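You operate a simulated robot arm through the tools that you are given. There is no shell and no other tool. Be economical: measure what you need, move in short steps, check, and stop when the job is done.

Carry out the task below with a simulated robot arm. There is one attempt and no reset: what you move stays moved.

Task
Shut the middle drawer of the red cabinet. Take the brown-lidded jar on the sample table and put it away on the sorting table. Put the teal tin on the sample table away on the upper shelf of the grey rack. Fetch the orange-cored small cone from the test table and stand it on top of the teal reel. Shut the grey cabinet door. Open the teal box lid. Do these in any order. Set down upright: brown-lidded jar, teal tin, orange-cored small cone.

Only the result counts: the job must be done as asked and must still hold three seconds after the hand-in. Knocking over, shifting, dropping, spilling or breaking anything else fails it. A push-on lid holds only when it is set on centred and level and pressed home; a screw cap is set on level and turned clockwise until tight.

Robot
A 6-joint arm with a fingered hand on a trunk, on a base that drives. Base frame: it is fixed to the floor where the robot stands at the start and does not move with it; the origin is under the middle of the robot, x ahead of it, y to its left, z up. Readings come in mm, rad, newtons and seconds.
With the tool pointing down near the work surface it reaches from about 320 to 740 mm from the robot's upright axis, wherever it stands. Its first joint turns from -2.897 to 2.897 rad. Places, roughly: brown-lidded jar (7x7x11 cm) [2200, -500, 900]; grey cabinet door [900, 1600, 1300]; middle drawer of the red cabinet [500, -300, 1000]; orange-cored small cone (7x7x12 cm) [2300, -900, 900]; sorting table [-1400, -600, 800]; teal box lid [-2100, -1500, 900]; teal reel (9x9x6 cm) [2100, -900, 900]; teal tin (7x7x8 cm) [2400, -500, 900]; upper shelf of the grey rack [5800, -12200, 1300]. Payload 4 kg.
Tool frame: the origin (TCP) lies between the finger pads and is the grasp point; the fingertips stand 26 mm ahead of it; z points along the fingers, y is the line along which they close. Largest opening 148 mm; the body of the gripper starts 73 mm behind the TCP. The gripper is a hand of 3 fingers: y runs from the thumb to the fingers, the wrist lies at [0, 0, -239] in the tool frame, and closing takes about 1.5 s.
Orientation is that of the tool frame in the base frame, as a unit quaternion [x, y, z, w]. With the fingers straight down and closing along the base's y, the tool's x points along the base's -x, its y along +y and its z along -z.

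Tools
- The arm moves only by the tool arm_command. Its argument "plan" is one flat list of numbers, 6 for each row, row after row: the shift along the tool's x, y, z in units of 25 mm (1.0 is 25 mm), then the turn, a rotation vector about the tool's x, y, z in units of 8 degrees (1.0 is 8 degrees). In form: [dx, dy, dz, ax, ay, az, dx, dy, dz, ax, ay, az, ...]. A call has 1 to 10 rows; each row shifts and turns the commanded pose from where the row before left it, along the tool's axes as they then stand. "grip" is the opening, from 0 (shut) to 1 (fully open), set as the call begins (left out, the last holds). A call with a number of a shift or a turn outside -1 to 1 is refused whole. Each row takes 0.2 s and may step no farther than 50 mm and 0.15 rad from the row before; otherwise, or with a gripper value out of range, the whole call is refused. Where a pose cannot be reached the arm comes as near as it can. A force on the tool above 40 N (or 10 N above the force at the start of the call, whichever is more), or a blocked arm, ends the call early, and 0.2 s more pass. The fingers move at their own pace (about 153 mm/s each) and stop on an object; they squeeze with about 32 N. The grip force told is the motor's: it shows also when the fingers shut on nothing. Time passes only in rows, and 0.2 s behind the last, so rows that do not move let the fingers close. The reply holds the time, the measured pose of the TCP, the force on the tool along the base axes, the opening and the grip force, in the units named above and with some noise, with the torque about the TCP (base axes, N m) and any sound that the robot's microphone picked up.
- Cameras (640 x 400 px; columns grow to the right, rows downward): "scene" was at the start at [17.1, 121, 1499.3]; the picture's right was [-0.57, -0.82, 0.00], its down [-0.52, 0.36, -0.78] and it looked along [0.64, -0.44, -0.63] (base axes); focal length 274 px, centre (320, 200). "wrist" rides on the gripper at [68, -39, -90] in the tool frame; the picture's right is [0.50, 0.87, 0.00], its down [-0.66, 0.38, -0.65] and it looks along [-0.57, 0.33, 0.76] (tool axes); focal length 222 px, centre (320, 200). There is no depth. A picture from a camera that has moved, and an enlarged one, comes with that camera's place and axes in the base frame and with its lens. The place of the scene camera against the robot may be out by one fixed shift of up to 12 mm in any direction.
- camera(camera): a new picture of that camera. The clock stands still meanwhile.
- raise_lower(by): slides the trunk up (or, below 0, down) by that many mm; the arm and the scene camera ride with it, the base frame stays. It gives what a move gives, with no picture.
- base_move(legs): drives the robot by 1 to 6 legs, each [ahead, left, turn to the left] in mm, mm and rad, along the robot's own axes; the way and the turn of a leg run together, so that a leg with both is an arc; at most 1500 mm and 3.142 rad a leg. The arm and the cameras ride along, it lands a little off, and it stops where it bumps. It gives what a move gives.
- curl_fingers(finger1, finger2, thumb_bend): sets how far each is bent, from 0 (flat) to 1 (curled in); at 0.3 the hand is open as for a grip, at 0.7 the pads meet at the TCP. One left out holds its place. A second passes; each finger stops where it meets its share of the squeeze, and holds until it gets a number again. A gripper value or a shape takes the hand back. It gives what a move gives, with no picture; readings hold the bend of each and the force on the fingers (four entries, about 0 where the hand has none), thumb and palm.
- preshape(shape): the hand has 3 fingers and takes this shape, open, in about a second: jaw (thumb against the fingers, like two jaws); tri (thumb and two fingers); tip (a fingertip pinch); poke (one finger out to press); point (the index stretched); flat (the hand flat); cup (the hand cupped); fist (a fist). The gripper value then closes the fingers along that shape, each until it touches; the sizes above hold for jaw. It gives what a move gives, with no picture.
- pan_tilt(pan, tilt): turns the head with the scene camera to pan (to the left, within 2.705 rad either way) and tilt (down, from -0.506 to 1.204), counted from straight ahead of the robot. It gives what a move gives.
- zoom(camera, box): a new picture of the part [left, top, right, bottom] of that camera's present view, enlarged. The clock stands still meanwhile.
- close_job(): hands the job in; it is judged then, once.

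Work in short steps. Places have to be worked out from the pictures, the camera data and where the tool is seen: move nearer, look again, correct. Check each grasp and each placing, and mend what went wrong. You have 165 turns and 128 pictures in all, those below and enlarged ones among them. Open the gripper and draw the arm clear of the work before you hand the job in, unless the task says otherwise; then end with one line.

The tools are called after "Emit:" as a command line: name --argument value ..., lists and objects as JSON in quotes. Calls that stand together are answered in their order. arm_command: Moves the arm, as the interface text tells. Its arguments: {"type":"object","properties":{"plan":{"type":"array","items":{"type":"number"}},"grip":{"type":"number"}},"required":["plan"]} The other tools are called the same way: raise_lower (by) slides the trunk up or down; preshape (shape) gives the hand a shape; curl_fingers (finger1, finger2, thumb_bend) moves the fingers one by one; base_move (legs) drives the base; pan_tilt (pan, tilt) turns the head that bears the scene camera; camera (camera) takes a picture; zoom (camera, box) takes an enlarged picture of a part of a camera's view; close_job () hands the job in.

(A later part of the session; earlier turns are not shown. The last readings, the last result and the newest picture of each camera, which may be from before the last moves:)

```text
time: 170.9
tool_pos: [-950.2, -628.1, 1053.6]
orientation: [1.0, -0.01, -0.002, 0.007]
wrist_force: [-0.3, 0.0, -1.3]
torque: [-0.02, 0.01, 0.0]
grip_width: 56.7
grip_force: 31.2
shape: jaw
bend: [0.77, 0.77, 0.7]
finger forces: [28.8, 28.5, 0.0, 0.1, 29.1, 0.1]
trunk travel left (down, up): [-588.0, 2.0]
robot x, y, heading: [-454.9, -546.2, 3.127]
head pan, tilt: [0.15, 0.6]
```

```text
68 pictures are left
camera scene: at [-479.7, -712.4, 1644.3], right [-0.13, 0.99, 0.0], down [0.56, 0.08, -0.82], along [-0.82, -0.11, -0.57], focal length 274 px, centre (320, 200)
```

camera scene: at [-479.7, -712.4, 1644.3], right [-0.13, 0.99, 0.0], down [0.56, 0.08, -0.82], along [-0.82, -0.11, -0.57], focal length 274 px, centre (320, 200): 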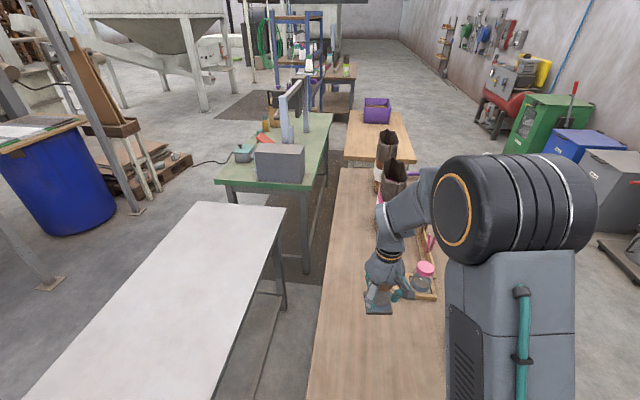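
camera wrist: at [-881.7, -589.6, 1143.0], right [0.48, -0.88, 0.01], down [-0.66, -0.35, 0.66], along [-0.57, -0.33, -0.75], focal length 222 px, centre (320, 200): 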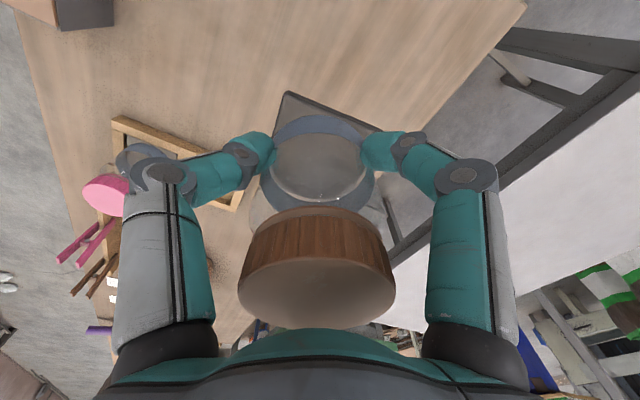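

Clear of the tray and about 160 mm from the edge. I'll lower quickly to z≈895, then slowly.

Emit:
arm_command --plan '[0, 0, 1, 0, 0, 0, 0, 0, 1, 0, 0, 0, 0, 0, 1, 0, 0, 0, 0, 0, 1, 0, 0, 0, 0, 0, 1, 0, 0, 0, 0, 0, 0.8, 0, 0, 0, 0, 0, 0.4, 0, 0, 0]'

Emit:
arm_command --plan '[0, 0, 0.2, 0, 0, 0, 0, 0, 0.2, 0, 0, 0, 0, 0, 0.15, 0, 0, 0, 0, 0, 0.1, 0, 0, 0]'

Emit:
zoom --camera "scene" --box '[340, 240, 440, 330]'

```text
time: 172.5
tool_pos: [-947.7, -630.2, 897.3]
orientation: [1.0, -0.011, 0.0, 0.007]
wrist_force: [-0.8, -0.7, -1.6]
torque: [0.0, 0.01, 0.01]
grip_width: 57.0
grip_force: 32.0
shape: jaw
bend: [0.77, 0.77, 0.7]
finger forces: [28.8, 28.5, 0.1, 0.0, 29.1, 0.0]
trunk travel left (down, up): [-588.0, 2.0]
robot x, y, heading: [-454.9, -544.2, 3.128]
head pan, tilt: [0.15, 0.6]
```

```text
time: 173.5
tool_pos: [-949.0, -631.4, 882.5]
orientation: [1.0, -0.01, -0.001, 0.007]
wrist_force: [-0.1, 0.5, -1.7]
torque: [-0.01, -0.01, 0.0]
grip_width: 56.8
grip_force: 31.9
shape: jaw
bend: [0.77, 0.77, 0.7]
finger forces: [28.8, 28.5, 0.1, 0.0, 29.0, 0.0]
trunk travel left (down, up): [-588.0, 2.0]
robot x, y, heading: [-457.7, -545.6, 3.122]
head pan, tilt: [0.15, 0.6]
```

```text
4.44 times, centred on (390, 285) of scene
camera zoom: at [-479.5, -712.4, 1644.3], right [-0.13, 0.99, 0.0], down [0.56, 0.08, -0.82], along [-0.82, -0.11, -0.57], focal length 1215 px, centre (9, -178)
```

zoom: 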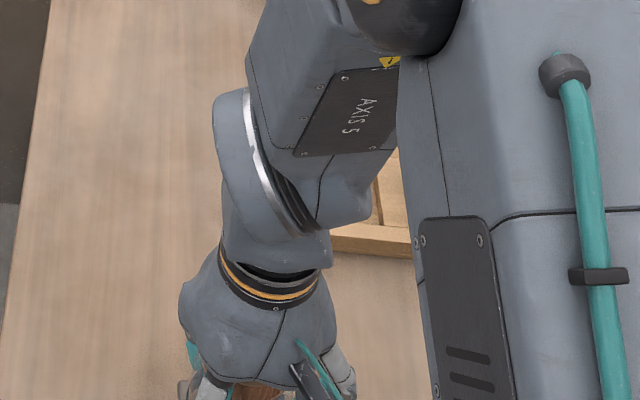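

No contact yet at 882; continuing down slowly.

Emit:
arm_command --plan '[0, 0, 0.12, 0, 0, 0, 0, 0, 0.12, 0, 0, 0, 0, 0, 0.1, 0, 0, 0, 0, 0, 0, 0, 0, 0]'

Emit:
camera --camera "scene"

```text
time: 174.5
tool_pos: [-949.4, -631.4, 872.9]
orientation: [1.0, -0.01, 0.0, 0.007]
wrist_force: [-0.6, -0.1, -1.4]
torque: [-0.02, 0.01, -0.01]
grip_width: 56.9
grip_force: 32.1
shape: jaw
bend: [0.77, 0.77, 0.7]
finger forces: [28.7, 28.5, 0.1, 0.1, 29.1, 0.0]
trunk travel left (down, up): [-588.0, 2.0]
robot x, y, heading: [-460.9, -547.4, 3.127]
head pan, tilt: [0.15, 0.6]
```

```text
66 pictures are left
camera scene: at [-479.5, -712.4, 1644.3], right [-0.13, 0.99, 0.0], down [0.56, 0.08, -0.82], along [-0.82, -0.11, -0.57], focal length 274 px, centre (320, 200)
```

scene: 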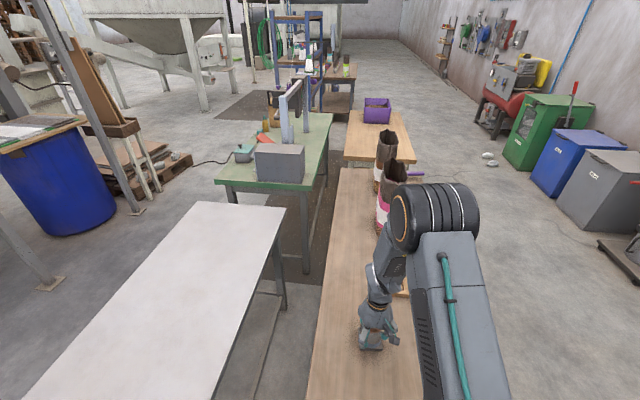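

Emit:
arm_command --plan '[0, 0, 0.12, 0, 0, 0, 0, 0, 0.12, 0, 0, 0, 0, 0, 0.1, 0, 0, 0, 0, 0, 0, 0, 0, 0]'

Emit:
zoom --camera "scene" --box '[330, 300, 430, 380]'

```text
time: 175.3
tool_pos: [-948.3, -631.1, 870.4]
orientation: [1.0, -0.012, -0.004, 0.008]
wrist_force: [6.0, 1.4, 31.0]
torque: [0.16, -0.21, -0.15]
grip_width: 58.2
grip_force: 32.0
shape: jaw
bend: [0.78, 0.78, 0.69]
finger forces: [35.3, 32.0, 0.1, 0.0, 36.7, 0.1]
trunk travel left (down, up): [-588.0, 2.0]
robot x, y, heading: [-455.6, -548.5, 3.126]
head pan, tilt: [0.15, 0.6]
stopped in row 4: the force on the tool passed its limit at 42 N (the readings are from after the stop); the commanded pose is now the measured one
```

```text
5.00 times, centred on (380, 340) of scene
camera zoom: at [-476.2, -711.8, 1644.7], right [-0.13, 0.99, 0.0], down [0.56, 0.08, -0.83], along [-0.82, -0.11, -0.56], focal length 1367 px, centre (20, -500)
```

zoom: 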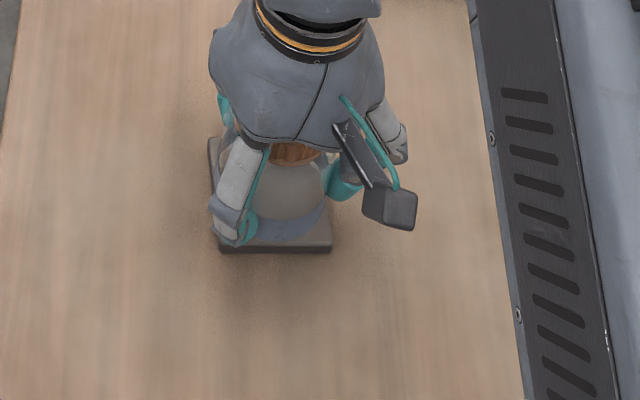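

The jar is down on the table at TCP z≈870. I'll ease up slightly, release and rise.

Emit:
arm_command --plan '[0, 0, -0.08, 0, 0, 0, 0, 0, 0, 0, 0, 0]'

Emit:
arm_command --plan '[0, 0, 0, 0, 0, 0, 0, 0, 0, 0, 0, 0, 0, 0, 0, 0, 0, 0, 0, 0, 0, 0, 0, 0, 0, 0, 0, 0, 0, 0]' --grip 0.8

Emit:
arm_command --plan '[0, 0, -0.6, 0, 0, 0, 0, 0, -1, 0, 0, 0, 0, 0, -1, 0, 0, 0, 0, 0, -1, 0, 0, 0, 0, 0, -1, 0, 0, 0, 0, 0, -1, 0, 0, 0, 0, 0, -1, 0, 0, 0, 0, 0, -1, 0, 0, 0, 0, 0, -1, 0, 0, 0]'

Emit:
zoom --camera "scene" --box '[310, 250, 470, 390]'

```text
time: 175.9
tool_pos: [-949.6, -631.1, 870.7]
orientation: [1.0, -0.01, -0.004, 0.007]
wrist_force: [6.8, 2.9, 22.7]
torque: [0.23, -0.15, -0.14]
grip_width: 58.1
grip_force: 31.6
shape: jaw
bend: [0.78, 0.78, 0.69]
finger forces: [34.8, 31.5, 0.0, 0.1, 36.9, 0.0]
trunk travel left (down, up): [-588.0, 2.0]
robot x, y, heading: [-454.6, -550.3, 3.13]
head pan, tilt: [0.15, 0.6]
```

```text
time: 177.1
tool_pos: [-949.9, -630.3, 869.1]
orientation: [1.0, -0.01, -0.003, 0.007]
wrist_force: [0.7, 0.5, 0.3]
torque: [-0.04, 0.04, -0.05]
grip_width: 118.2
grip_force: 0.0
shape: jaw
bend: [0.26, 0.26, 0.48]
finger forces: [0.0, 0.0, 0.0, 0.0, 0.0, 0.0]
trunk travel left (down, up): [-588.0, 2.0]
robot x, y, heading: [-453.2, -546.7, 3.127]
head pan, tilt: [0.15, 0.6]
```

```text
time: 179.1
tool_pos: [-948.8, -626.8, 1083.8]
orientation: [1.0, -0.01, -0.005, 0.007]
wrist_force: [0.2, 0.1, -0.3]
torque: [0.02, 0.01, -0.02]
grip_width: 118.1
grip_force: 0.2
shape: jaw
bend: [0.25, 0.25, 0.48]
finger forces: [0.0, 0.1, 0.0, 0.0, 0.1, 0.1]
trunk travel left (down, up): [-588.0, 2.0]
robot x, y, heading: [-456.5, -545.0, 3.128]
head pan, tilt: [0.15, 0.6]
```

```text
2.86 times, centred on (390, 320) of scene
camera zoom: at [-479.1, -712.3, 1644.3], right [-0.13, 0.99, 0.0], down [0.56, 0.08, -0.83], along [-0.82, -0.11, -0.56], focal length 781 px, centre (120, -143)
```

zoom: 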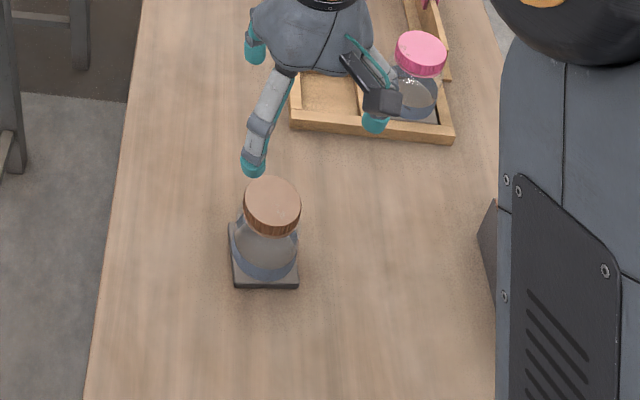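

The jar stands upright on the sorting table. I'll raise the arm and drive back round to the south side of the green table for the teal box.

Emit:
arm_command --plan '[0.5, 0, -1, 0, 0, 0, 0.5, 0, -1, 0, 0, 0, 0.5, 0, -1, 0, 0, 0, 0.5, 0, -1, 0, 0, 0, 0.5, 0, -1, 0, 0, 0, 0.5, 0, -1, 0, 0, 0]'

Emit:
base_move --legs '[[-280, 0, 0], [0, 1380, 0], [0, 0, 0.015], [1300, 0, 0]]'

Emit:
pan_tilt --pan -0.5 --tilt 0.6

Emit:
camera --camera "scene"

```text
time: 180.5
tool_pos: [-870.0, -627.5, 1234.4]
orientation: [1.0, -0.011, -0.003, 0.008]
wrist_force: [-0.5, 0.7, 1.3]
torque: [0.02, -0.01, 0.03]
grip_width: 118.4
grip_force: 0.0
shape: jaw
bend: [0.25, 0.25, 0.48]
finger forces: [0.0, 0.1, 0.1, 0.1, 0.1, 0.0]
trunk travel left (down, up): [-588.0, 2.0]
robot x, y, heading: [-455.0, -547.7, 3.127]
head pan, tilt: [0.15, 0.6]
```

```text
time: 195.4
tool_pos: [-1864.2, -2092.9, 1233.5]
orientation: [1.0, 0.016, -0.003, 0.007]
wrist_force: [0.0, -0.4, 0.0]
torque: [-0.01, -0.05, -0.01]
grip_width: 118.1
grip_force: 0.1
shape: jaw
bend: [0.25, 0.25, 0.48]
finger forces: [0.1, 0.0, 0.1, 0.0, 0.1, 0.1]
trunk travel left (down, up): [-588.0, 2.0]
robot x, y, heading: [-1451.0, -1991.0, -3.099]
head pan, tilt: [0.15, 0.6]
```

```text
time: 196.4
tool_pos: [-1863.8, -2092.8, 1233.5]
orientation: [1.0, 0.016, -0.004, 0.007]
wrist_force: [0.2, -0.4, 0.9]
torque: [0.01, 0.03, -0.03]
grip_width: 118.0
grip_force: 0.0
shape: jaw
bend: [0.25, 0.25, 0.48]
finger forces: [0.0, 0.1, 0.0, 0.0, 0.1, 0.0]
trunk travel left (down, up): [-588.0, 2.0]
robot x, y, heading: [-1456.1, -1986.8, -3.104]
head pan, tilt: [-0.499, 0.6]
```

```text
63 pictures are left
camera scene: at [-1460.0, -2101.0, 1644.3], right [0.44, 0.9, 0.0], down [0.51, -0.25, -0.83], along [-0.74, 0.37, -0.56], focal length 274 px, centre (320, 200)
```

scene: 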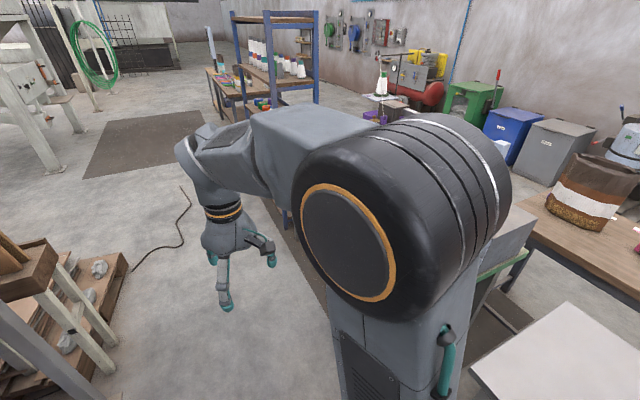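

The arm hides the box from here. I'll drive to x≈-2080 and turn to face the green table (+y).

Emit:
base_move --legs '[[625, 0, 0], [0, 0, -1.612]]'

Emit:
pan_tilt --pan 0.15 --tilt 0.65

Emit:
camera --camera "scene"

Emit:
camera --camera "wrist"

```text
time: 203.8
tool_pos: [-2174.5, -1598.5, 1234.7]
orientation: [0.711, -0.704, -0.008, 0.003]
wrist_force: [-0.4, -0.4, -1.0]
torque: [0.01, 0.0, 0.02]
grip_width: 118.4
grip_force: 0.0
shape: jaw
bend: [0.25, 0.25, 0.48]
finger forces: [0.0, 0.0, 0.0, 0.0, 0.0, 0.1]
trunk travel left (down, up): [-588.0, 2.0]
robot x, y, heading: [-2082.8, -2012.6, 1.587]
head pan, tilt: [-0.499, 0.6]
```

```text
time: 204.8
tool_pos: [-2174.0, -1598.1, 1232.8]
orientation: [0.71, -0.704, -0.008, 0.004]
wrist_force: [0.8, -0.5, -0.1]
torque: [-0.01, 0.03, -0.02]
grip_width: 118.1
grip_force: 0.0
shape: jaw
bend: [0.25, 0.25, 0.48]
finger forces: [0.0, 0.0, 0.0, 0.1, 0.0, 0.0]
trunk travel left (down, up): [-588.0, 2.0]
robot x, y, heading: [-2080.8, -2011.7, 1.584]
head pan, tilt: [0.15, 0.649]
```

```text
62 pictures are left
camera scene: at [-2249.3, -1979.5, 1640.0], right [0.99, 0.16, 0.0], down [0.1, -0.6, -0.8], along [-0.13, 0.79, -0.6], focal length 274 px, centre (320, 200)
```

scene: 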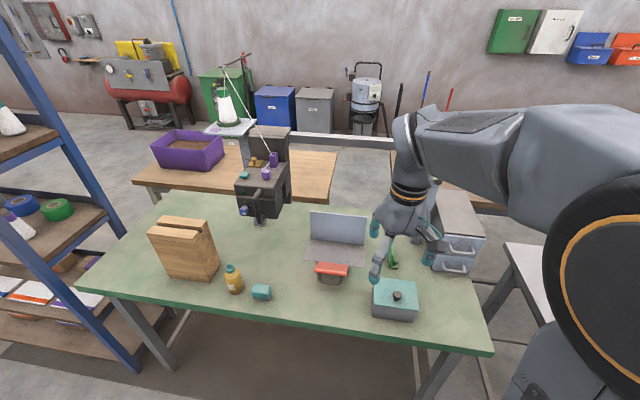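

```text
61 pictures are left
camera wrist: at [-2134.2, -1665.8, 1323.5], right [-0.86, -0.51, 0.01], down [-0.38, 0.65, 0.66], along [-0.34, 0.57, -0.75], focal length 222 px, centre (320, 200)
```

wrist: 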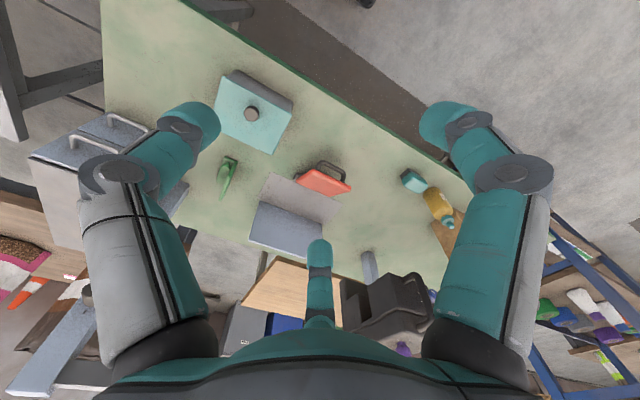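

The teal-lidded box with a knob is in view. I'll enlarge it to see how its lid works.

Emit:
zoom --camera "scene" --box '[350, 250, 450, 340]'

Emit:
zoom --camera "wrist" --box '[190, 50, 320, 170]'

```text
4.44 times, centred on (400, 295) of scene
camera zoom: at [-2249.3, -1979.5, 1640.0], right [0.99, 0.16, 0.0], down [0.1, -0.6, -0.8], along [-0.13, 0.79, -0.6], focal length 1215 px, centre (-36, -222)
```

zoom: 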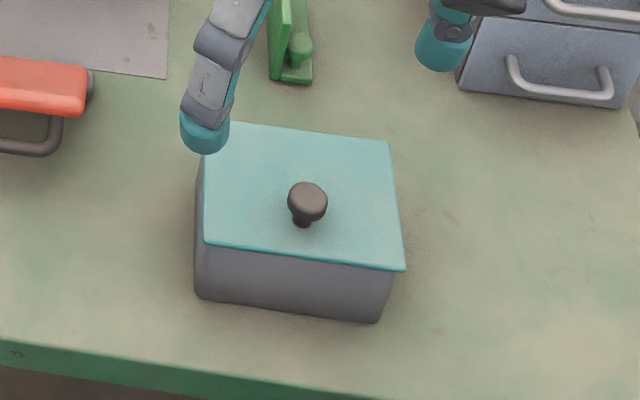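

```text
3.33 times, centred on (255, 110) of wrist
camera zoom: at [-2134.2, -1665.8, 1323.5], right [-0.86, -0.51, 0.01], down [-0.38, 0.65, 0.66], along [-0.34, 0.57, -0.75], focal length 740 px, centre (537, 500)
```

zoom: 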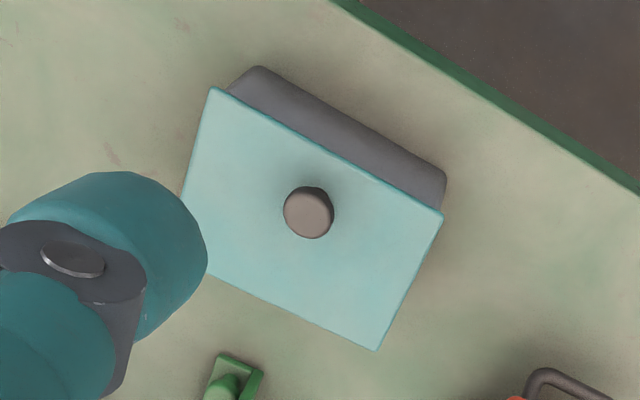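

The knob top is at ≈(-2108,-1499,971). It sits nearer the front edge, while the lid spans y≈-1520 to -1421, so the hinge is likely at the back. I'll come closer, tilt the hand toward the robot, and stand over the knob.

Emit:
base_move --legs '[[70, 0, -0.015]]'

Emit:
arm_command --plan '[-0.2, -0.45, 1, 0, 0, 0, -0.2, -0.45, 1, 0, 0, 0, -0.2, -0.45, 1, 0, 0, 0, -0.2, -0.45, 1, 0, 0, 0, -0.2, -0.45, 1, 0, 0, 0, -0.2, -0.45, 1, 0, 0, 0, 0, 0, 0, 0, -1, 0, 0, 0, 0, 0, -1, 0, 0, 0, 0, 0, -1, 0, 0, 0, 0, 0, -1, 0]' --grip 0.5

Emit:
camera --camera "wrist"

Emit:
camera --camera "scene"

```text
time: 205.9
tool_pos: [-2169.0, -1523.7, 1234.1]
orientation: [-0.705, 0.709, 0.007, -0.003]
wrist_force: [-0.2, 0.6, 0.0]
torque: [-0.01, -0.02, -0.04]
grip_width: 118.2
grip_force: 0.0
shape: jaw
bend: [0.25, 0.25, 0.48]
finger forces: [0.0, 0.0, 0.1, 0.0, 0.1, 0.1]
trunk travel left (down, up): [-588.0, 2.0]
robot x, y, heading: [-2080.4, -1938.1, 1.572]
head pan, tilt: [0.15, 0.649]
```

```text
time: 208.1
tool_pos: [-2109.5, -1493.7, 1084.2]
orientation: [-0.683, 0.684, 0.193, 0.168]
wrist_force: [-0.6, -0.3, 0.1]
torque: [0.0, -0.01, 0.01]
grip_width: 74.4
grip_force: 0.0
shape: jaw
bend: [0.36, 0.36, 0.7]
finger forces: [0.0, 0.0, 0.1, 0.0, 0.1, 0.1]
out of reach, approached as far as the arm can: row 10
trunk travel left (down, up): [-588.0, 2.0]
robot x, y, heading: [-2082.7, -1941.3, 1.573]
head pan, tilt: [0.15, 0.649]
```

```text
58 pictures are left
camera wrist: at [-2068.1, -1597.0, 1127.4], right [-0.87, -0.44, -0.22], down [-0.35, 0.25, 0.9], along [-0.35, 0.86, -0.37], focal length 222 px, centre (320, 200)
```

wrist: 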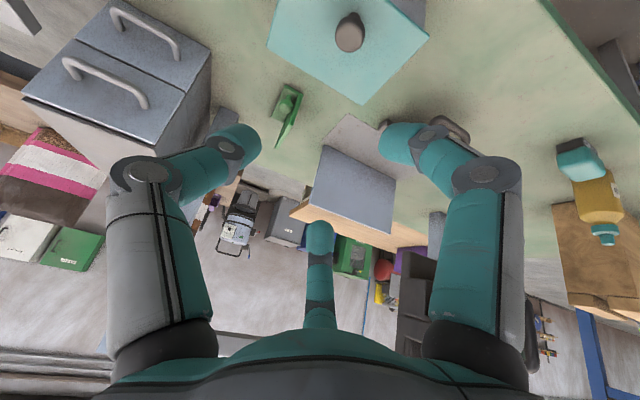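

```text
57 pictures are left
camera scene: at [-2249.6, -1904.9, 1640.0], right [0.99, 0.15, 0.0], down [0.09, -0.6, -0.8], along [-0.12, 0.79, -0.6], focal length 274 px, centre (320, 200)
```

scene: 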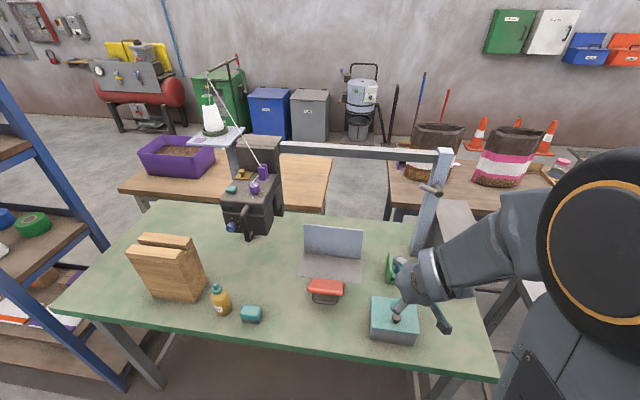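

The arm was at its near limit, so I'll back the base 60 mm, then approach along the tilted tool axis about two-thirds of the way and check.

Emit:
base_move --legs '[[-60, 0, 0]]'

Emit:
arm_command --plan '[0.1, -0.05, 1, 0, 0, 0, 0.1, -0.05, 1, 0, 0, 0, 0.1, -0.05, 1, 0, 0, 0]'

Emit:
camera --camera "wrist"

Emit:
zoom --camera "scene" --box '[340, 220, 460, 360]'

```text
time: 209.0
tool_pos: [-2108.6, -1554.0, 1082.6]
orientation: [-0.684, 0.684, 0.192, 0.168]
wrist_force: [0.9, -0.1, 0.1]
torque: [0.0, -0.02, -0.01]
grip_width: 74.5
grip_force: 0.0
shape: jaw
bend: [0.36, 0.36, 0.7]
finger forces: [0.1, 0.0, 0.0, 0.1, 0.1, 0.0]
trunk travel left (down, up): [-588.0, 2.0]
robot x, y, heading: [-2084.9, -1998.1, 1.575]
head pan, tilt: [0.15, 0.649]
```

```text
time: 209.8
tool_pos: [-2106.2, -1522.3, 1013.2]
orientation: [-0.682, 0.685, 0.192, 0.168]
wrist_force: [0.9, 0.4, -0.3]
torque: [0.0, 0.03, -0.04]
grip_width: 74.3
grip_force: 0.0
shape: jaw
bend: [0.36, 0.36, 0.7]
finger forces: [0.0, 0.0, 0.1, 0.0, 0.0, 0.1]
trunk travel left (down, up): [-588.0, 2.0]
robot x, y, heading: [-2084.8, -2000.8, 1.568]
head pan, tilt: [0.15, 0.649]
```

```text
56 pictures are left
camera wrist: at [-2064.7, -1626.1, 1057.2], right [-0.87, -0.44, -0.22], down [-0.35, 0.25, 0.9], along [-0.35, 0.86, -0.37], focal length 222 px, centre (320, 200)
```

wrist: 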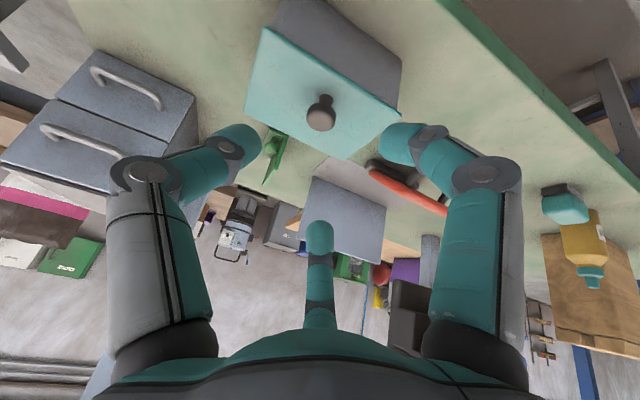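

```text
2.86 times, centred on (400, 290) of scene
camera zoom: at [-2249.5, -1964.6, 1640.0], right [0.99, 0.15, 0.0], down [0.09, -0.6, -0.8], along [-0.12, 0.79, -0.6], focal length 781 px, centre (91, -57)
```

zoom: 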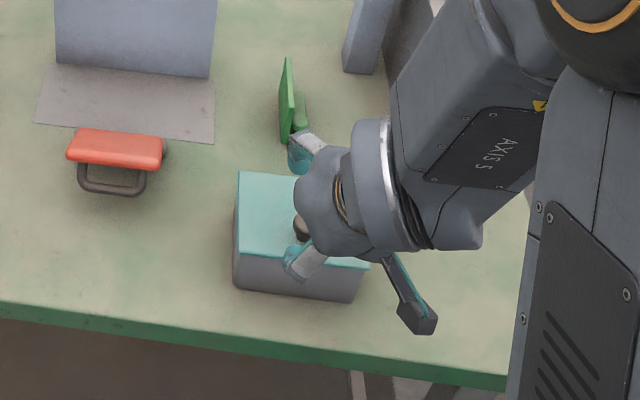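

Combining three wrist sightings, the knob top is really near (-2105,-1486,932). I'll advance another 55 mm and check again.

Emit:
arm_command --plan '[0.15, 0, 1, 0, 0, 0, 0.15, 0, 1, 0, 0, 0, 0, 0, 0.2, 0, 0, 0]'

Emit:
camera --camera "wrist"

```text
time: 210.6
tool_pos: [-2110.0, -1503.1, 962.3]
orientation: [-0.683, 0.685, 0.191, 0.168]
wrist_force: [-0.2, -0.6, 0.3]
torque: [0.03, 0.0, -0.03]
grip_width: 74.4
grip_force: 0.0
shape: jaw
bend: [0.36, 0.36, 0.7]
finger forces: [0.0, 0.0, 0.0, 0.1, 0.0, 0.0]
trunk travel left (down, up): [-588.0, 2.0]
robot x, y, heading: [-2085.9, -1997.7, 1.577]
head pan, tilt: [0.15, 0.649]
```

```text
54 pictures are left
camera wrist: at [-2068.6, -1606.4, 1006.8], right [-0.87, -0.44, -0.22], down [-0.35, 0.25, 0.9], along [-0.35, 0.86, -0.37], focal length 222 px, centre (320, 200)
```

wrist: 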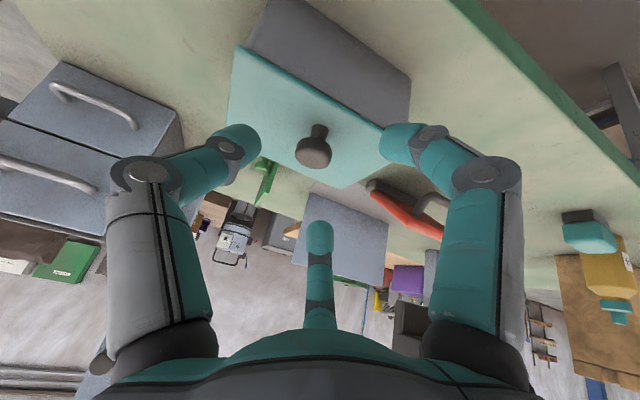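

Now consistent: knob top ≈(-2106,-1480,922). I'll advance 44 mm so the pads flank the knob head, then close.

Emit:
arm_command --plan '[0, -0.14, 0.6, 0, 0, 0, 0, 0, 0.6, 0, 0, 0, 0, 0, 0.58, 0, 0, 0]'

Emit:
arm_command --plan '[0, 0, 0, 0, 0, 0, 0, 0, 0, 0, 0, 0, 0, 0, 0, 0, 0, 0, 0, 0, 0, 0, 0, 0, 0, 0, 0, 0, 0, 0, 0, 0, 0, 0, 0, 0]' --grip 0

Emit:
camera --camera "wrist"

```text
time: 211.4
tool_pos: [-2106.9, -1482.1, 923.6]
orientation: [-0.683, 0.685, 0.192, 0.168]
wrist_force: [0.2, -2.8, 4.0]
torque: [-0.07, -0.22, 0.06]
grip_width: 75.7
grip_force: 0.0
shape: jaw
bend: [0.35, 0.36, 0.7]
finger forces: [2.1, 0.0, 0.0, 0.1, 3.9, 0.1]
trunk travel left (down, up): [-588.0, 2.0]
robot x, y, heading: [-2081.2, -1997.8, 1.573]
head pan, tilt: [0.15, 0.649]
```

```text
time: 212.8
tool_pos: [-2109.0, -1481.4, 922.4]
orientation: [-0.684, 0.684, 0.19, 0.167]
wrist_force: [-17.7, -1.2, -8.5]
torque: [-0.84, 0.56, 0.48]
grip_width: 34.3
grip_force: 31.8
shape: jaw
bend: [0.37, 0.7, 0.74]
finger forces: [34.0, 31.1, 0.0, 0.0, 16.6, 0.1]
trunk travel left (down, up): [-588.0, 2.0]
robot x, y, heading: [-2082.8, -2002.2, 1.574]
head pan, tilt: [0.15, 0.649]
```

```text
53 pictures are left
camera wrist: at [-2068.3, -1583.9, 968.2], right [-0.87, -0.44, -0.22], down [-0.35, 0.25, 0.9], along [-0.35, 0.86, -0.37], focal length 222 px, centre (320, 200)
```

wrist: 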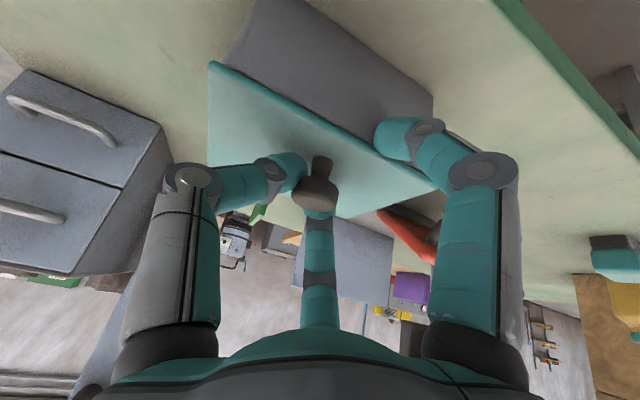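

Finger 1 caught the lid's front edge because the tilt puts it lower. I'll open, back off along the tool axis, and check the box before regrasping with the tool vertical.

Emit:
arm_command --plan '[0, 0, 0, 0, 0, 0, 0, 0, 0, 0, 0, 0, 0, 0, 0, 0, 0, 0, 0, 0, 0, 0, 0, 0]' --grip 0.6

Emit:
arm_command --plan '[0, 0, -1, 0, 0, 0, 0, 0, -1, 0, 0, 0, 0, 0, -1, 0, 0, 0, 0, 0, 0, 0, 1, 0, 0, 0, 0, 0, 1, 0, 0, 0, 0, 0, 1, 0, 0, 0, 0, 0, 0.7, 0]'

Emit:
camera --camera "wrist"

Emit:
zoom --camera "scene" --box '[340, 220, 460, 360]'

```text
time: 213.8
tool_pos: [-2107.1, -1481.2, 924.0]
orientation: [-0.682, 0.685, 0.192, 0.168]
wrist_force: [0.4, 1.3, 4.6]
torque: [0.08, -0.3, 0.04]
grip_width: 89.2
grip_force: 0.0
shape: jaw
bend: [0.32, 0.32, 0.7]
finger forces: [0.0, 0.1, 0.0, 0.0, 4.5, 0.1]
trunk travel left (down, up): [-588.0, 2.0]
robot x, y, heading: [-2079.8, -2000.2, 1.576]
head pan, tilt: [0.15, 0.649]
```

```text
time: 215.4
tool_pos: [-2105.0, -1516.4, 986.7]
orientation: [0.709, -0.705, -0.009, 0.014]
wrist_force: [0.7, 1.0, 0.2]
torque: [-0.02, -0.02, 0.0]
grip_width: 88.8
grip_force: 0.1
shape: jaw
bend: [0.32, 0.32, 0.7]
finger forces: [0.0, 0.0, 0.0, 0.0, 0.0, 0.1]
trunk travel left (down, up): [-588.0, 2.0]
robot x, y, heading: [-2083.1, -2000.9, 1.569]
head pan, tilt: [0.15, 0.649]
```

```text
52 pictures are left
camera wrist: at [-2062.6, -1585.0, 1078.1], right [-0.86, -0.51, 0.03], down [-0.36, 0.66, 0.66], along [-0.36, 0.56, -0.75], focal length 222 px, centre (320, 200)
```

wrist: 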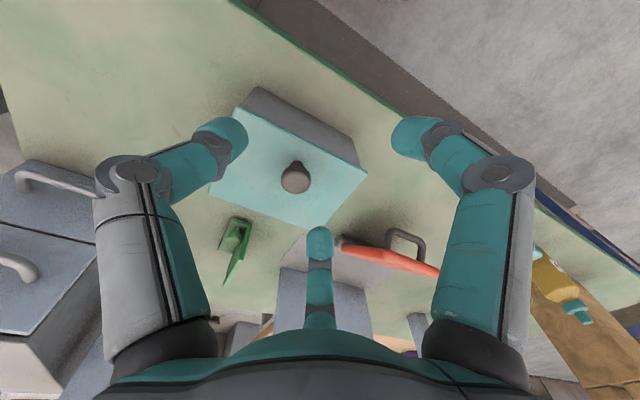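

```text
2.86 times, centred on (400, 290) of scene
camera zoom: at [-2249.5, -1964.5, 1640.0], right [0.99, 0.15, 0.0], down [0.09, -0.6, -0.8], along [-0.12, 0.79, -0.6], focal length 781 px, centre (91, -57)
```

zoom: 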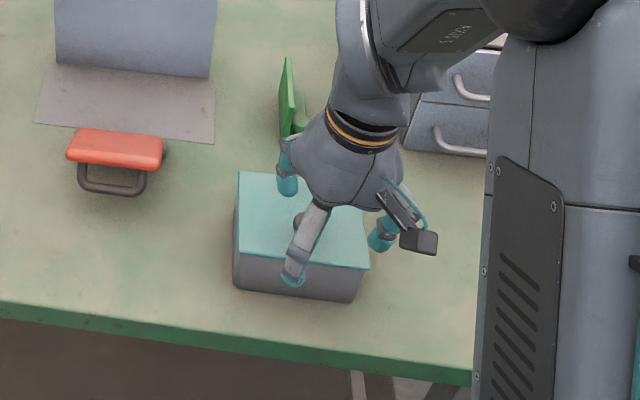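

The box has not moved. With the tool vertical I'll go to (-2106,-1481,929), with tips just above the lid plane (≈895), then close on the knob.

Emit:
arm_command --plan '[-0.7, 0, 0.3, 0, 0, 0, -0.7, 0, 0.6, 0, 0, 0, 0, 0, 0.7, 0, 0, 0, 0, 0, 0.72, 0, 0, 0]'

Emit:
arm_command --plan '[0, 0, 0, 0, 0, 0, 0, 0, 0, 0, 0, 0, 0, 0, 0, 0, 0, 0, 0, 0, 0, 0, 0, 0, 0, 0, 0, 0, 0, 0, 0, 0, 0, 0, 0, 0]' --grip 0

Emit:
camera --camera "wrist"

```text
time: 216.4
tool_pos: [-2106.7, -1484.0, 931.8]
orientation: [0.709, -0.705, -0.011, 0.013]
wrist_force: [-0.4, 0.8, 1.0]
torque: [0.01, 0.0, 0.0]
grip_width: 88.5
grip_force: 0.0
shape: jaw
bend: [0.32, 0.32, 0.7]
finger forces: [0.0, 0.1, 0.0, 0.1, 0.0, 0.0]
trunk travel left (down, up): [-588.0, 2.0]
robot x, y, heading: [-2080.3, -1997.1, 1.572]
head pan, tilt: [0.15, 0.649]
```

```text
time: 217.8
tool_pos: [-2107.9, -1484.6, 931.2]
orientation: [0.709, -0.705, -0.011, 0.014]
wrist_force: [5.2, 1.1, -4.8]
torque: [-0.32, -0.23, 0.05]
grip_width: 12.8
grip_force: 32.0
shape: jaw
bend: [0.72, 0.76, 0.73]
finger forces: [0.1, 26.2, 0.0, 0.0, 43.2, 0.0]
trunk travel left (down, up): [-588.0, 2.0]
robot x, y, heading: [-2083.6, -1998.3, 1.57]
head pan, tilt: [0.15, 0.649]
```

```text
50 pictures are left
camera wrist: at [-2064.4, -1550.4, 1020.9], right [-0.86, -0.51, 0.03], down [-0.36, 0.66, 0.66], along [-0.36, 0.56, -0.75], focal length 222 px, centre (320, 200)
```

wrist: 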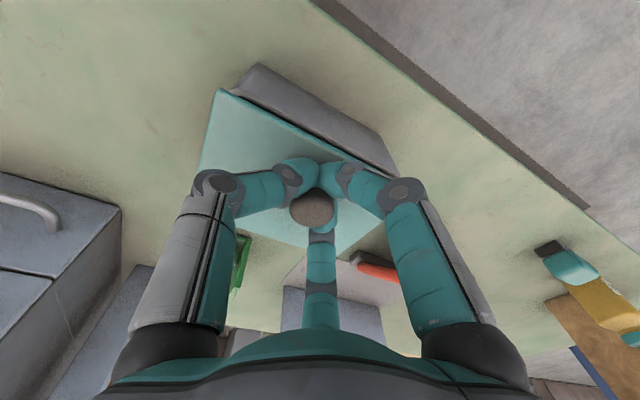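

The thumb and finger 2 hold the knob's neck, and the lid's front already shows a small gap, so it is hinged at the back. I'll swing it along an arc about the hinge, 24° first.

Emit:
arm_command --plan '[-0.235, 0, -0.476, 0, 1, 0, -0.235, 0, -0.476, 0, 1, 0, -0.235, 0, -0.476, 0, 1, 0]'

Emit:
camera --camera "wrist"

Emit:
zoom --camera "scene" --box '[340, 220, 460, 360]'

```text
time: 218.6
tool_pos: [-2106.9, -1461.2, 962.9]
orientation: [0.696, -0.686, 0.137, 0.159]
wrist_force: [-0.7, 0.4, -5.6]
torque: [-0.28, -0.1, 0.06]
grip_width: 12.8
grip_force: 31.9
shape: jaw
bend: [0.72, 0.76, 0.74]
finger forces: [0.0, 27.3, 0.0, 0.1, 45.9, 0.1]
trunk travel left (down, up): [-588.0, 2.0]
robot x, y, heading: [-2082.2, -2000.9, 1.573]
head pan, tilt: [0.15, 0.649]
```

```text
49 pictures are left
camera wrist: at [-2063.8, -1485.3, 1072.1], right [-0.85, -0.46, 0.23], down [-0.37, 0.86, 0.34], along [-0.36, 0.2, -0.91], focal length 222 px, centre (320, 200)
```

wrist: 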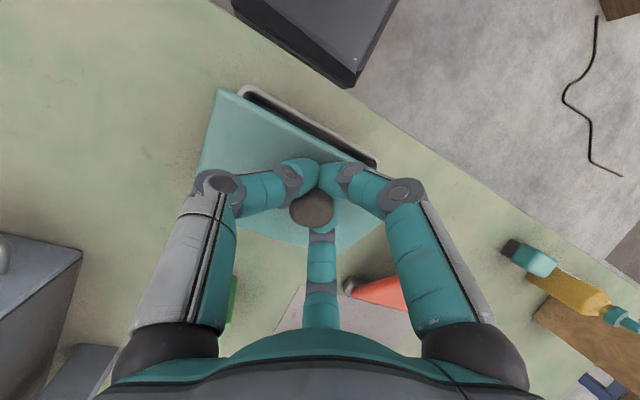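

```text
2.86 times, centred on (400, 290) of scene
camera zoom: at [-2249.5, -1964.9, 1640.0], right [0.99, 0.15, 0.0], down [0.09, -0.6, -0.8], along [-0.12, 0.79, -0.6], focal length 781 px, centre (91, -57)
```

zoom: 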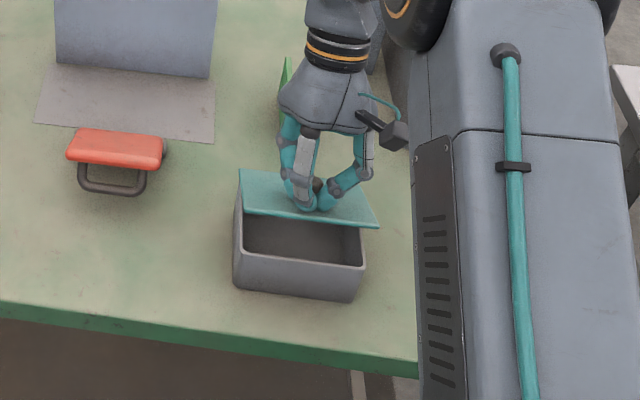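

The lid opens cleanly about its back hinge, with little force. Another 32°.

Emit:
arm_command --plan '[-0.235, 0, -0.476, 0, 1, 0, -0.235, 0, -0.476, 0, 1, 0, -0.235, 0, -0.476, 0, 1, 0, -0.235, 0, -0.476, 0, 1, 0]'

Emit:
camera --camera "scene"

```text
time: 219.6
tool_pos: [-2093.9, -1435.3, 980.9]
orientation: [0.644, -0.629, 0.293, 0.322]
wrist_force: [-24.2, 9.3, -12.0]
torque: [0.47, 0.27, -0.36]
grip_width: 12.6
grip_force: 32.0
shape: jaw
bend: [0.71, 0.77, 0.73]
finger forces: [0.0, 54.5, 0.0, 0.0, 0.0, 0.0]
out of reach, approached as far as the arm can: row 4
trunk travel left (down, up): [-588.0, 2.0]
robot x, y, heading: [-2083.0, -1996.5, 1.575]
head pan, tilt: [0.15, 0.649]
stopped in row 4: the force on the tool passed its limit at 42 N (the readings are from after the stop); the commanded pose is now the measured one
```

```text
47 pictures are left
camera scene: at [-2253.7, -1962.8, 1639.4], right [0.99, 0.15, 0.0], down [0.09, -0.6, -0.8], along [-0.12, 0.79, -0.61], focal length 274 px, centre (320, 200)
```

scene: 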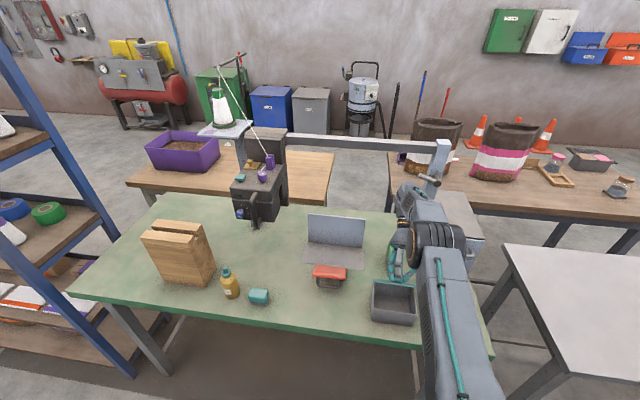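

The arm hit its limit at about 53° of tilt. I'll look at the lid and grip closely.

Emit:
zoom --camera "scene" --box '[340, 200, 460, 340]'

Emit:
camera --camera "wrist"

```text
2.86 times, centred on (400, 270) of scene
camera zoom: at [-2253.7, -1962.8, 1639.4], right [0.99, 0.15, 0.0], down [0.09, -0.6, -0.8], along [-0.12, 0.79, -0.61], focal length 781 px, centre (91, 0)
```

zoom: 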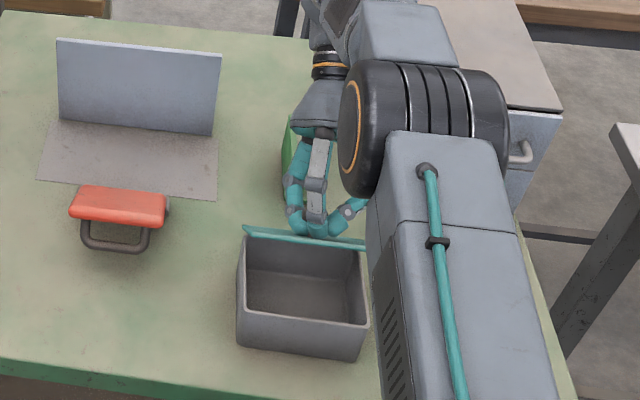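

```text
45 pictures are left
camera wrist: at [-2051.1, -1406.6, 1089.3], right [-0.85, -0.31, 0.43], down [-0.39, 0.92, -0.09], along [-0.37, -0.24, -0.9], focal length 222 px, centre (320, 200)
```

wrist: 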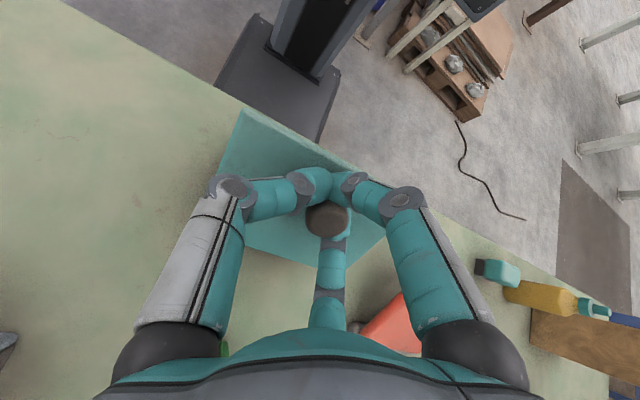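

The lid is ~50° open and still held. I'll relieve the sideways strain and untilt a bit, then carry the knob back by driving the base forward about 45 mm.

Emit:
arm_command --plan '[0.1, 0.25, -0.1, 0, -0.4, 0, 0.1, 0.25, -0.1, 0, -0.4, 0, 0, 0, 0, 0, 0, 0]'

Emit:
base_move --legs '[[40, 0, 0]]'

Emit:
zoom --camera "scene" --box '[340, 200, 460, 340]'

```text
time: 220.4
tool_pos: [-2101.7, -1435.7, 988.3]
orientation: [0.66, -0.646, 0.257, 0.285]
wrist_force: [-14.7, 9.2, -22.7]
torque: [0.07, 0.11, -0.18]
grip_width: 11.5
grip_force: 32.3
shape: jaw
bend: [0.71, 0.76, 0.73]
finger forces: [0.1, 40.3, 0.0, 0.1, 0.1, 0.1]
trunk travel left (down, up): [-588.0, 2.0]
robot x, y, heading: [-2084.4, -1997.6, 1.568]
head pan, tilt: [0.15, 0.649]
```

```text
time: 221.4
tool_pos: [-2106.0, -1394.5, 996.2]
orientation: [0.661, -0.647, 0.253, 0.285]
wrist_force: [-5.1, -0.9, 11.0]
torque: [-0.22, 0.13, 0.0]
grip_width: 10.3
grip_force: 32.3
shape: jaw
bend: [0.72, 0.76, 0.74]
finger forces: [0.0, 0.1, 0.0, 0.0, 0.1, 0.0]
trunk travel left (down, up): [-588.0, 2.0]
robot x, y, heading: [-2080.8, -1955.7, 1.575]
head pan, tilt: [0.15, 0.649]
stopped in leg 1: the force on the tool passed its limit at 42 N (the readings are from after the stop); the commanded pose is now the measured one
```

```text
2.86 times, centred on (400, 270) of scene
camera zoom: at [-2251.0, -1925.0, 1639.9], right [0.99, 0.15, 0.0], down [0.09, -0.6, -0.8], along [-0.12, 0.79, -0.6], focal length 781 px, centre (91, 0)
```

zoom: 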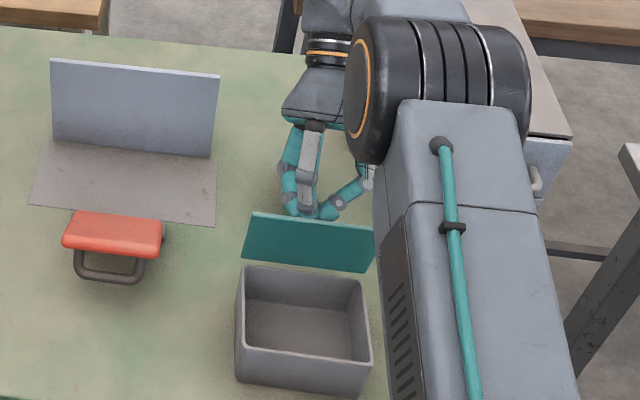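

The lid is now near 70° and its inside faces me. I'll check the wrist view to see whether the knob is still held.

Emit:
camera --camera "wrist"

```text
43 pictures are left
camera wrist: at [-2062.1, -1379.4, 1106.2], right [-0.85, -0.35, 0.39], down [-0.38, 0.93, 0.02], along [-0.37, -0.13, -0.92], focal length 222 px, centre (320, 200)
```

wrist: 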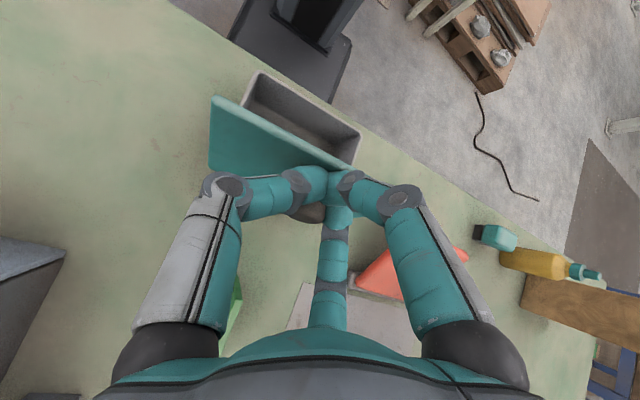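

The fingers have slipped off past the knob, and the lid seems to stay up. I'll lift the hand clear and see whether it holds.

Emit:
arm_command --plan '[0.6, 0, -0.6, 0, 0, 0, 0.8, 0, -0.8, 0, 0, 0, 0.8, 0, -0.8, 0, 0, 0]'

Emit:
zoom --camera "scene" --box '[340, 200, 460, 340]'

Emit:
camera --camera "wrist"

```text
time: 222.2
tool_pos: [-2098.8, -1393.5, 1072.2]
orientation: [0.659, -0.648, 0.253, 0.285]
wrist_force: [0.3, -0.4, -0.5]
torque: [-0.01, -0.03, -0.01]
grip_width: 5.0
grip_force: 31.6
shape: jaw
bend: [0.76, 0.81, 0.75]
finger forces: [0.0, 0.0, 0.0, 0.0, 0.1, 0.1]
trunk travel left (down, up): [-588.0, 2.0]
robot x, y, heading: [-2080.1, -1959.7, 1.575]
head pan, tilt: [0.15, 0.649]
```

```text
2.86 times, centred on (400, 270) of scene
camera zoom: at [-2250.3, -1924.1, 1640.0], right [0.99, 0.15, 0.0], down [0.09, -0.6, -0.8], along [-0.12, 0.79, -0.6], focal length 781 px, centre (91, 0)
```

zoom: 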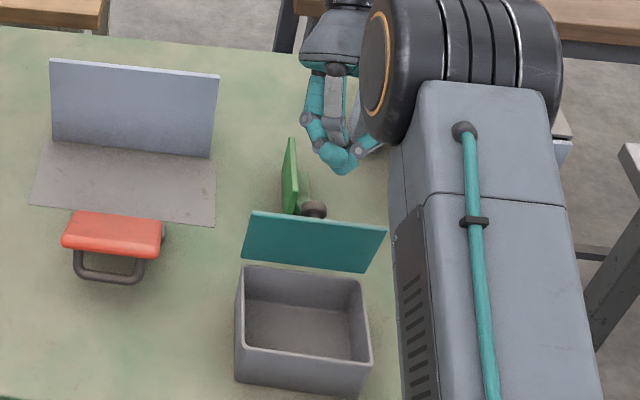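

```text
41 pictures are left
camera wrist: at [-2055.7, -1378.2, 1182.3], right [-0.85, -0.35, 0.39], down [-0.38, 0.93, 0.02], along [-0.37, -0.13, -0.92], focal length 222 px, centre (320, 200)
```

wrist: 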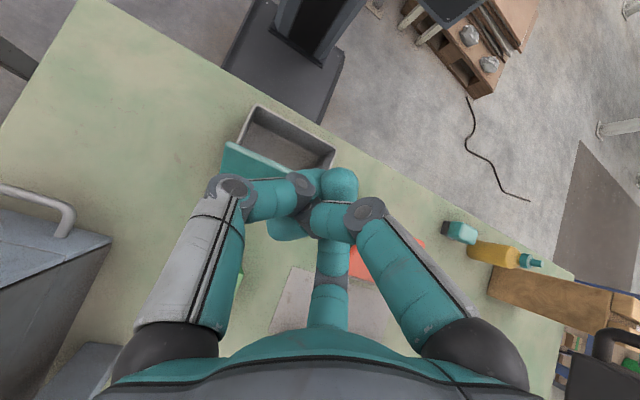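

The lid stays at about 70° on its own friction. To be safe I'll push it past upright: bring the shut hand to the front side, vertical.

Emit:
arm_command --plan '[0.85, 0, 0.5, 0, 0, 0, 0.85, 0, 0.5, 0, 0, 0, 0.85, 0, 0.5, 0, 0, 0, 0.85, 0, 0.5, 0, 0, 0, 0.85, 0, 0.5, 0, 0, 0, 0, 0, 0, 0, -1, 0, 0, 0, 0, 0, -1, 0, 0, 0, 0, 0, -1, 0, 0, 0, 0, 0, -1, 0, 0, 0, 0, 0, -1, 0]'

Emit:
camera --camera "wrist"

```text
time: 224.4
tool_pos: [-2099.0, -1514.1, 1103.9]
orientation: [-0.706, 0.707, -0.012, -0.046]
wrist_force: [0.1, -0.7, -0.8]
torque: [-0.03, -0.02, 0.0]
grip_width: 4.9
grip_force: 31.9
shape: jaw
bend: [0.76, 0.81, 0.75]
finger forces: [0.0, 0.1, 0.0, 0.1, 0.0, 0.0]
trunk travel left (down, up): [-588.0, 2.0]
robot x, y, heading: [-2082.3, -1959.1, 1.571]
head pan, tilt: [0.15, 0.649]
```

```text
40 pictures are left
camera wrist: at [-2056.4, -1574.2, 1197.0], right [-0.86, -0.5, 0.08], down [-0.35, 0.71, 0.62], along [-0.36, 0.5, -0.78], focal length 222 px, centre (320, 200)
```

wrist: 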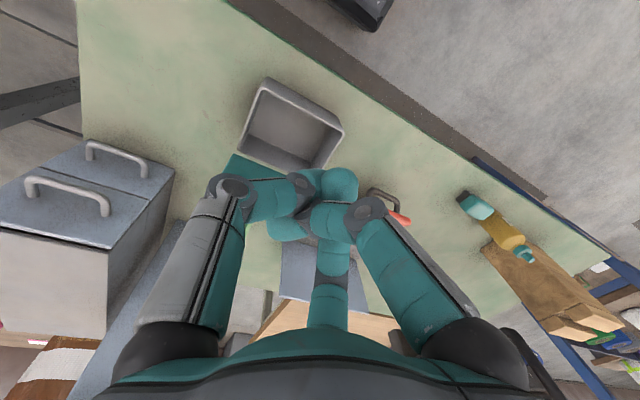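

Hand is vertical in front of the lid. I'll lower so the tips are near z 970, then push +y in small steps.

Emit:
arm_command --plan '[-0.2, 0, 1, 0, 0, 0, -0.2, 0, 1, 0, 0, 0, -0.2, 0, 1, 0, 0, 0, -0.2, 0, 1, 0, 0, 0, 0, 0, 0.36, 0, 0, 0]'

Emit:
arm_command --plan '[-0.5, 0, 0, 0, 0, 0, -0.5, 0, 0, 0, 0, 0, -0.5, 0, 0, 0, 0, 0, -0.5, 0, 0, 0, 0, 0, -0.5, 0, 0, 0, 0, 0]'

Emit:
zoom --camera "scene" --box '[340, 200, 460, 340]'

```text
time: 225.6
tool_pos: [-2104.7, -1504.1, 992.3]
orientation: [0.706, -0.706, 0.012, 0.046]
wrist_force: [-0.5, -0.5, 0.0]
torque: [-0.03, 0.02, -0.01]
grip_width: 4.9
grip_force: 31.9
shape: jaw
bend: [0.76, 0.81, 0.75]
finger forces: [0.0, 0.0, 0.0, 0.1, 0.1, 0.0]
trunk travel left (down, up): [-588.0, 2.0]
robot x, y, heading: [-2081.9, -1956.5, 1.57]
head pan, tilt: [0.15, 0.649]
```

```text
time: 226.8
tool_pos: [-2106.1, -1441.6, 988.6]
orientation: [0.707, -0.706, 0.013, 0.047]
wrist_force: [0.3, 0.3, -0.1]
torque: [0.03, -0.04, 0.0]
grip_width: 4.9
grip_force: 31.4
shape: jaw
bend: [0.76, 0.81, 0.75]
finger forces: [0.0, 0.0, 0.0, 0.0, 0.0, 0.0]
trunk travel left (down, up): [-588.0, 2.0]
robot x, y, heading: [-2087.2, -1953.8, 1.575]
head pan, tilt: [0.15, 0.649]
```

```text
2.86 times, centred on (400, 270) of scene
camera zoom: at [-2250.4, -1923.9, 1640.0], right [0.99, 0.15, 0.0], down [0.09, -0.6, -0.8], along [-0.12, 0.79, -0.6], focal length 781 px, centre (91, 0)
```

zoom: 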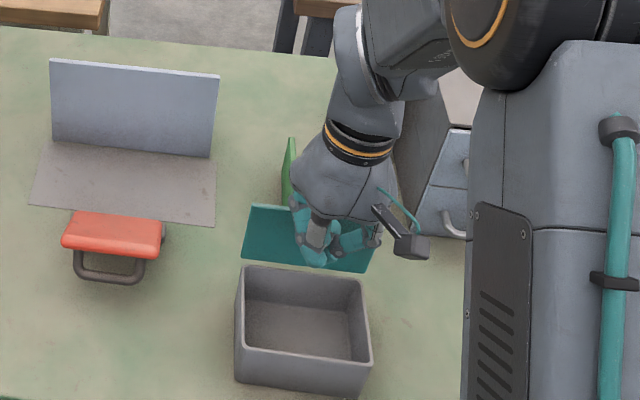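

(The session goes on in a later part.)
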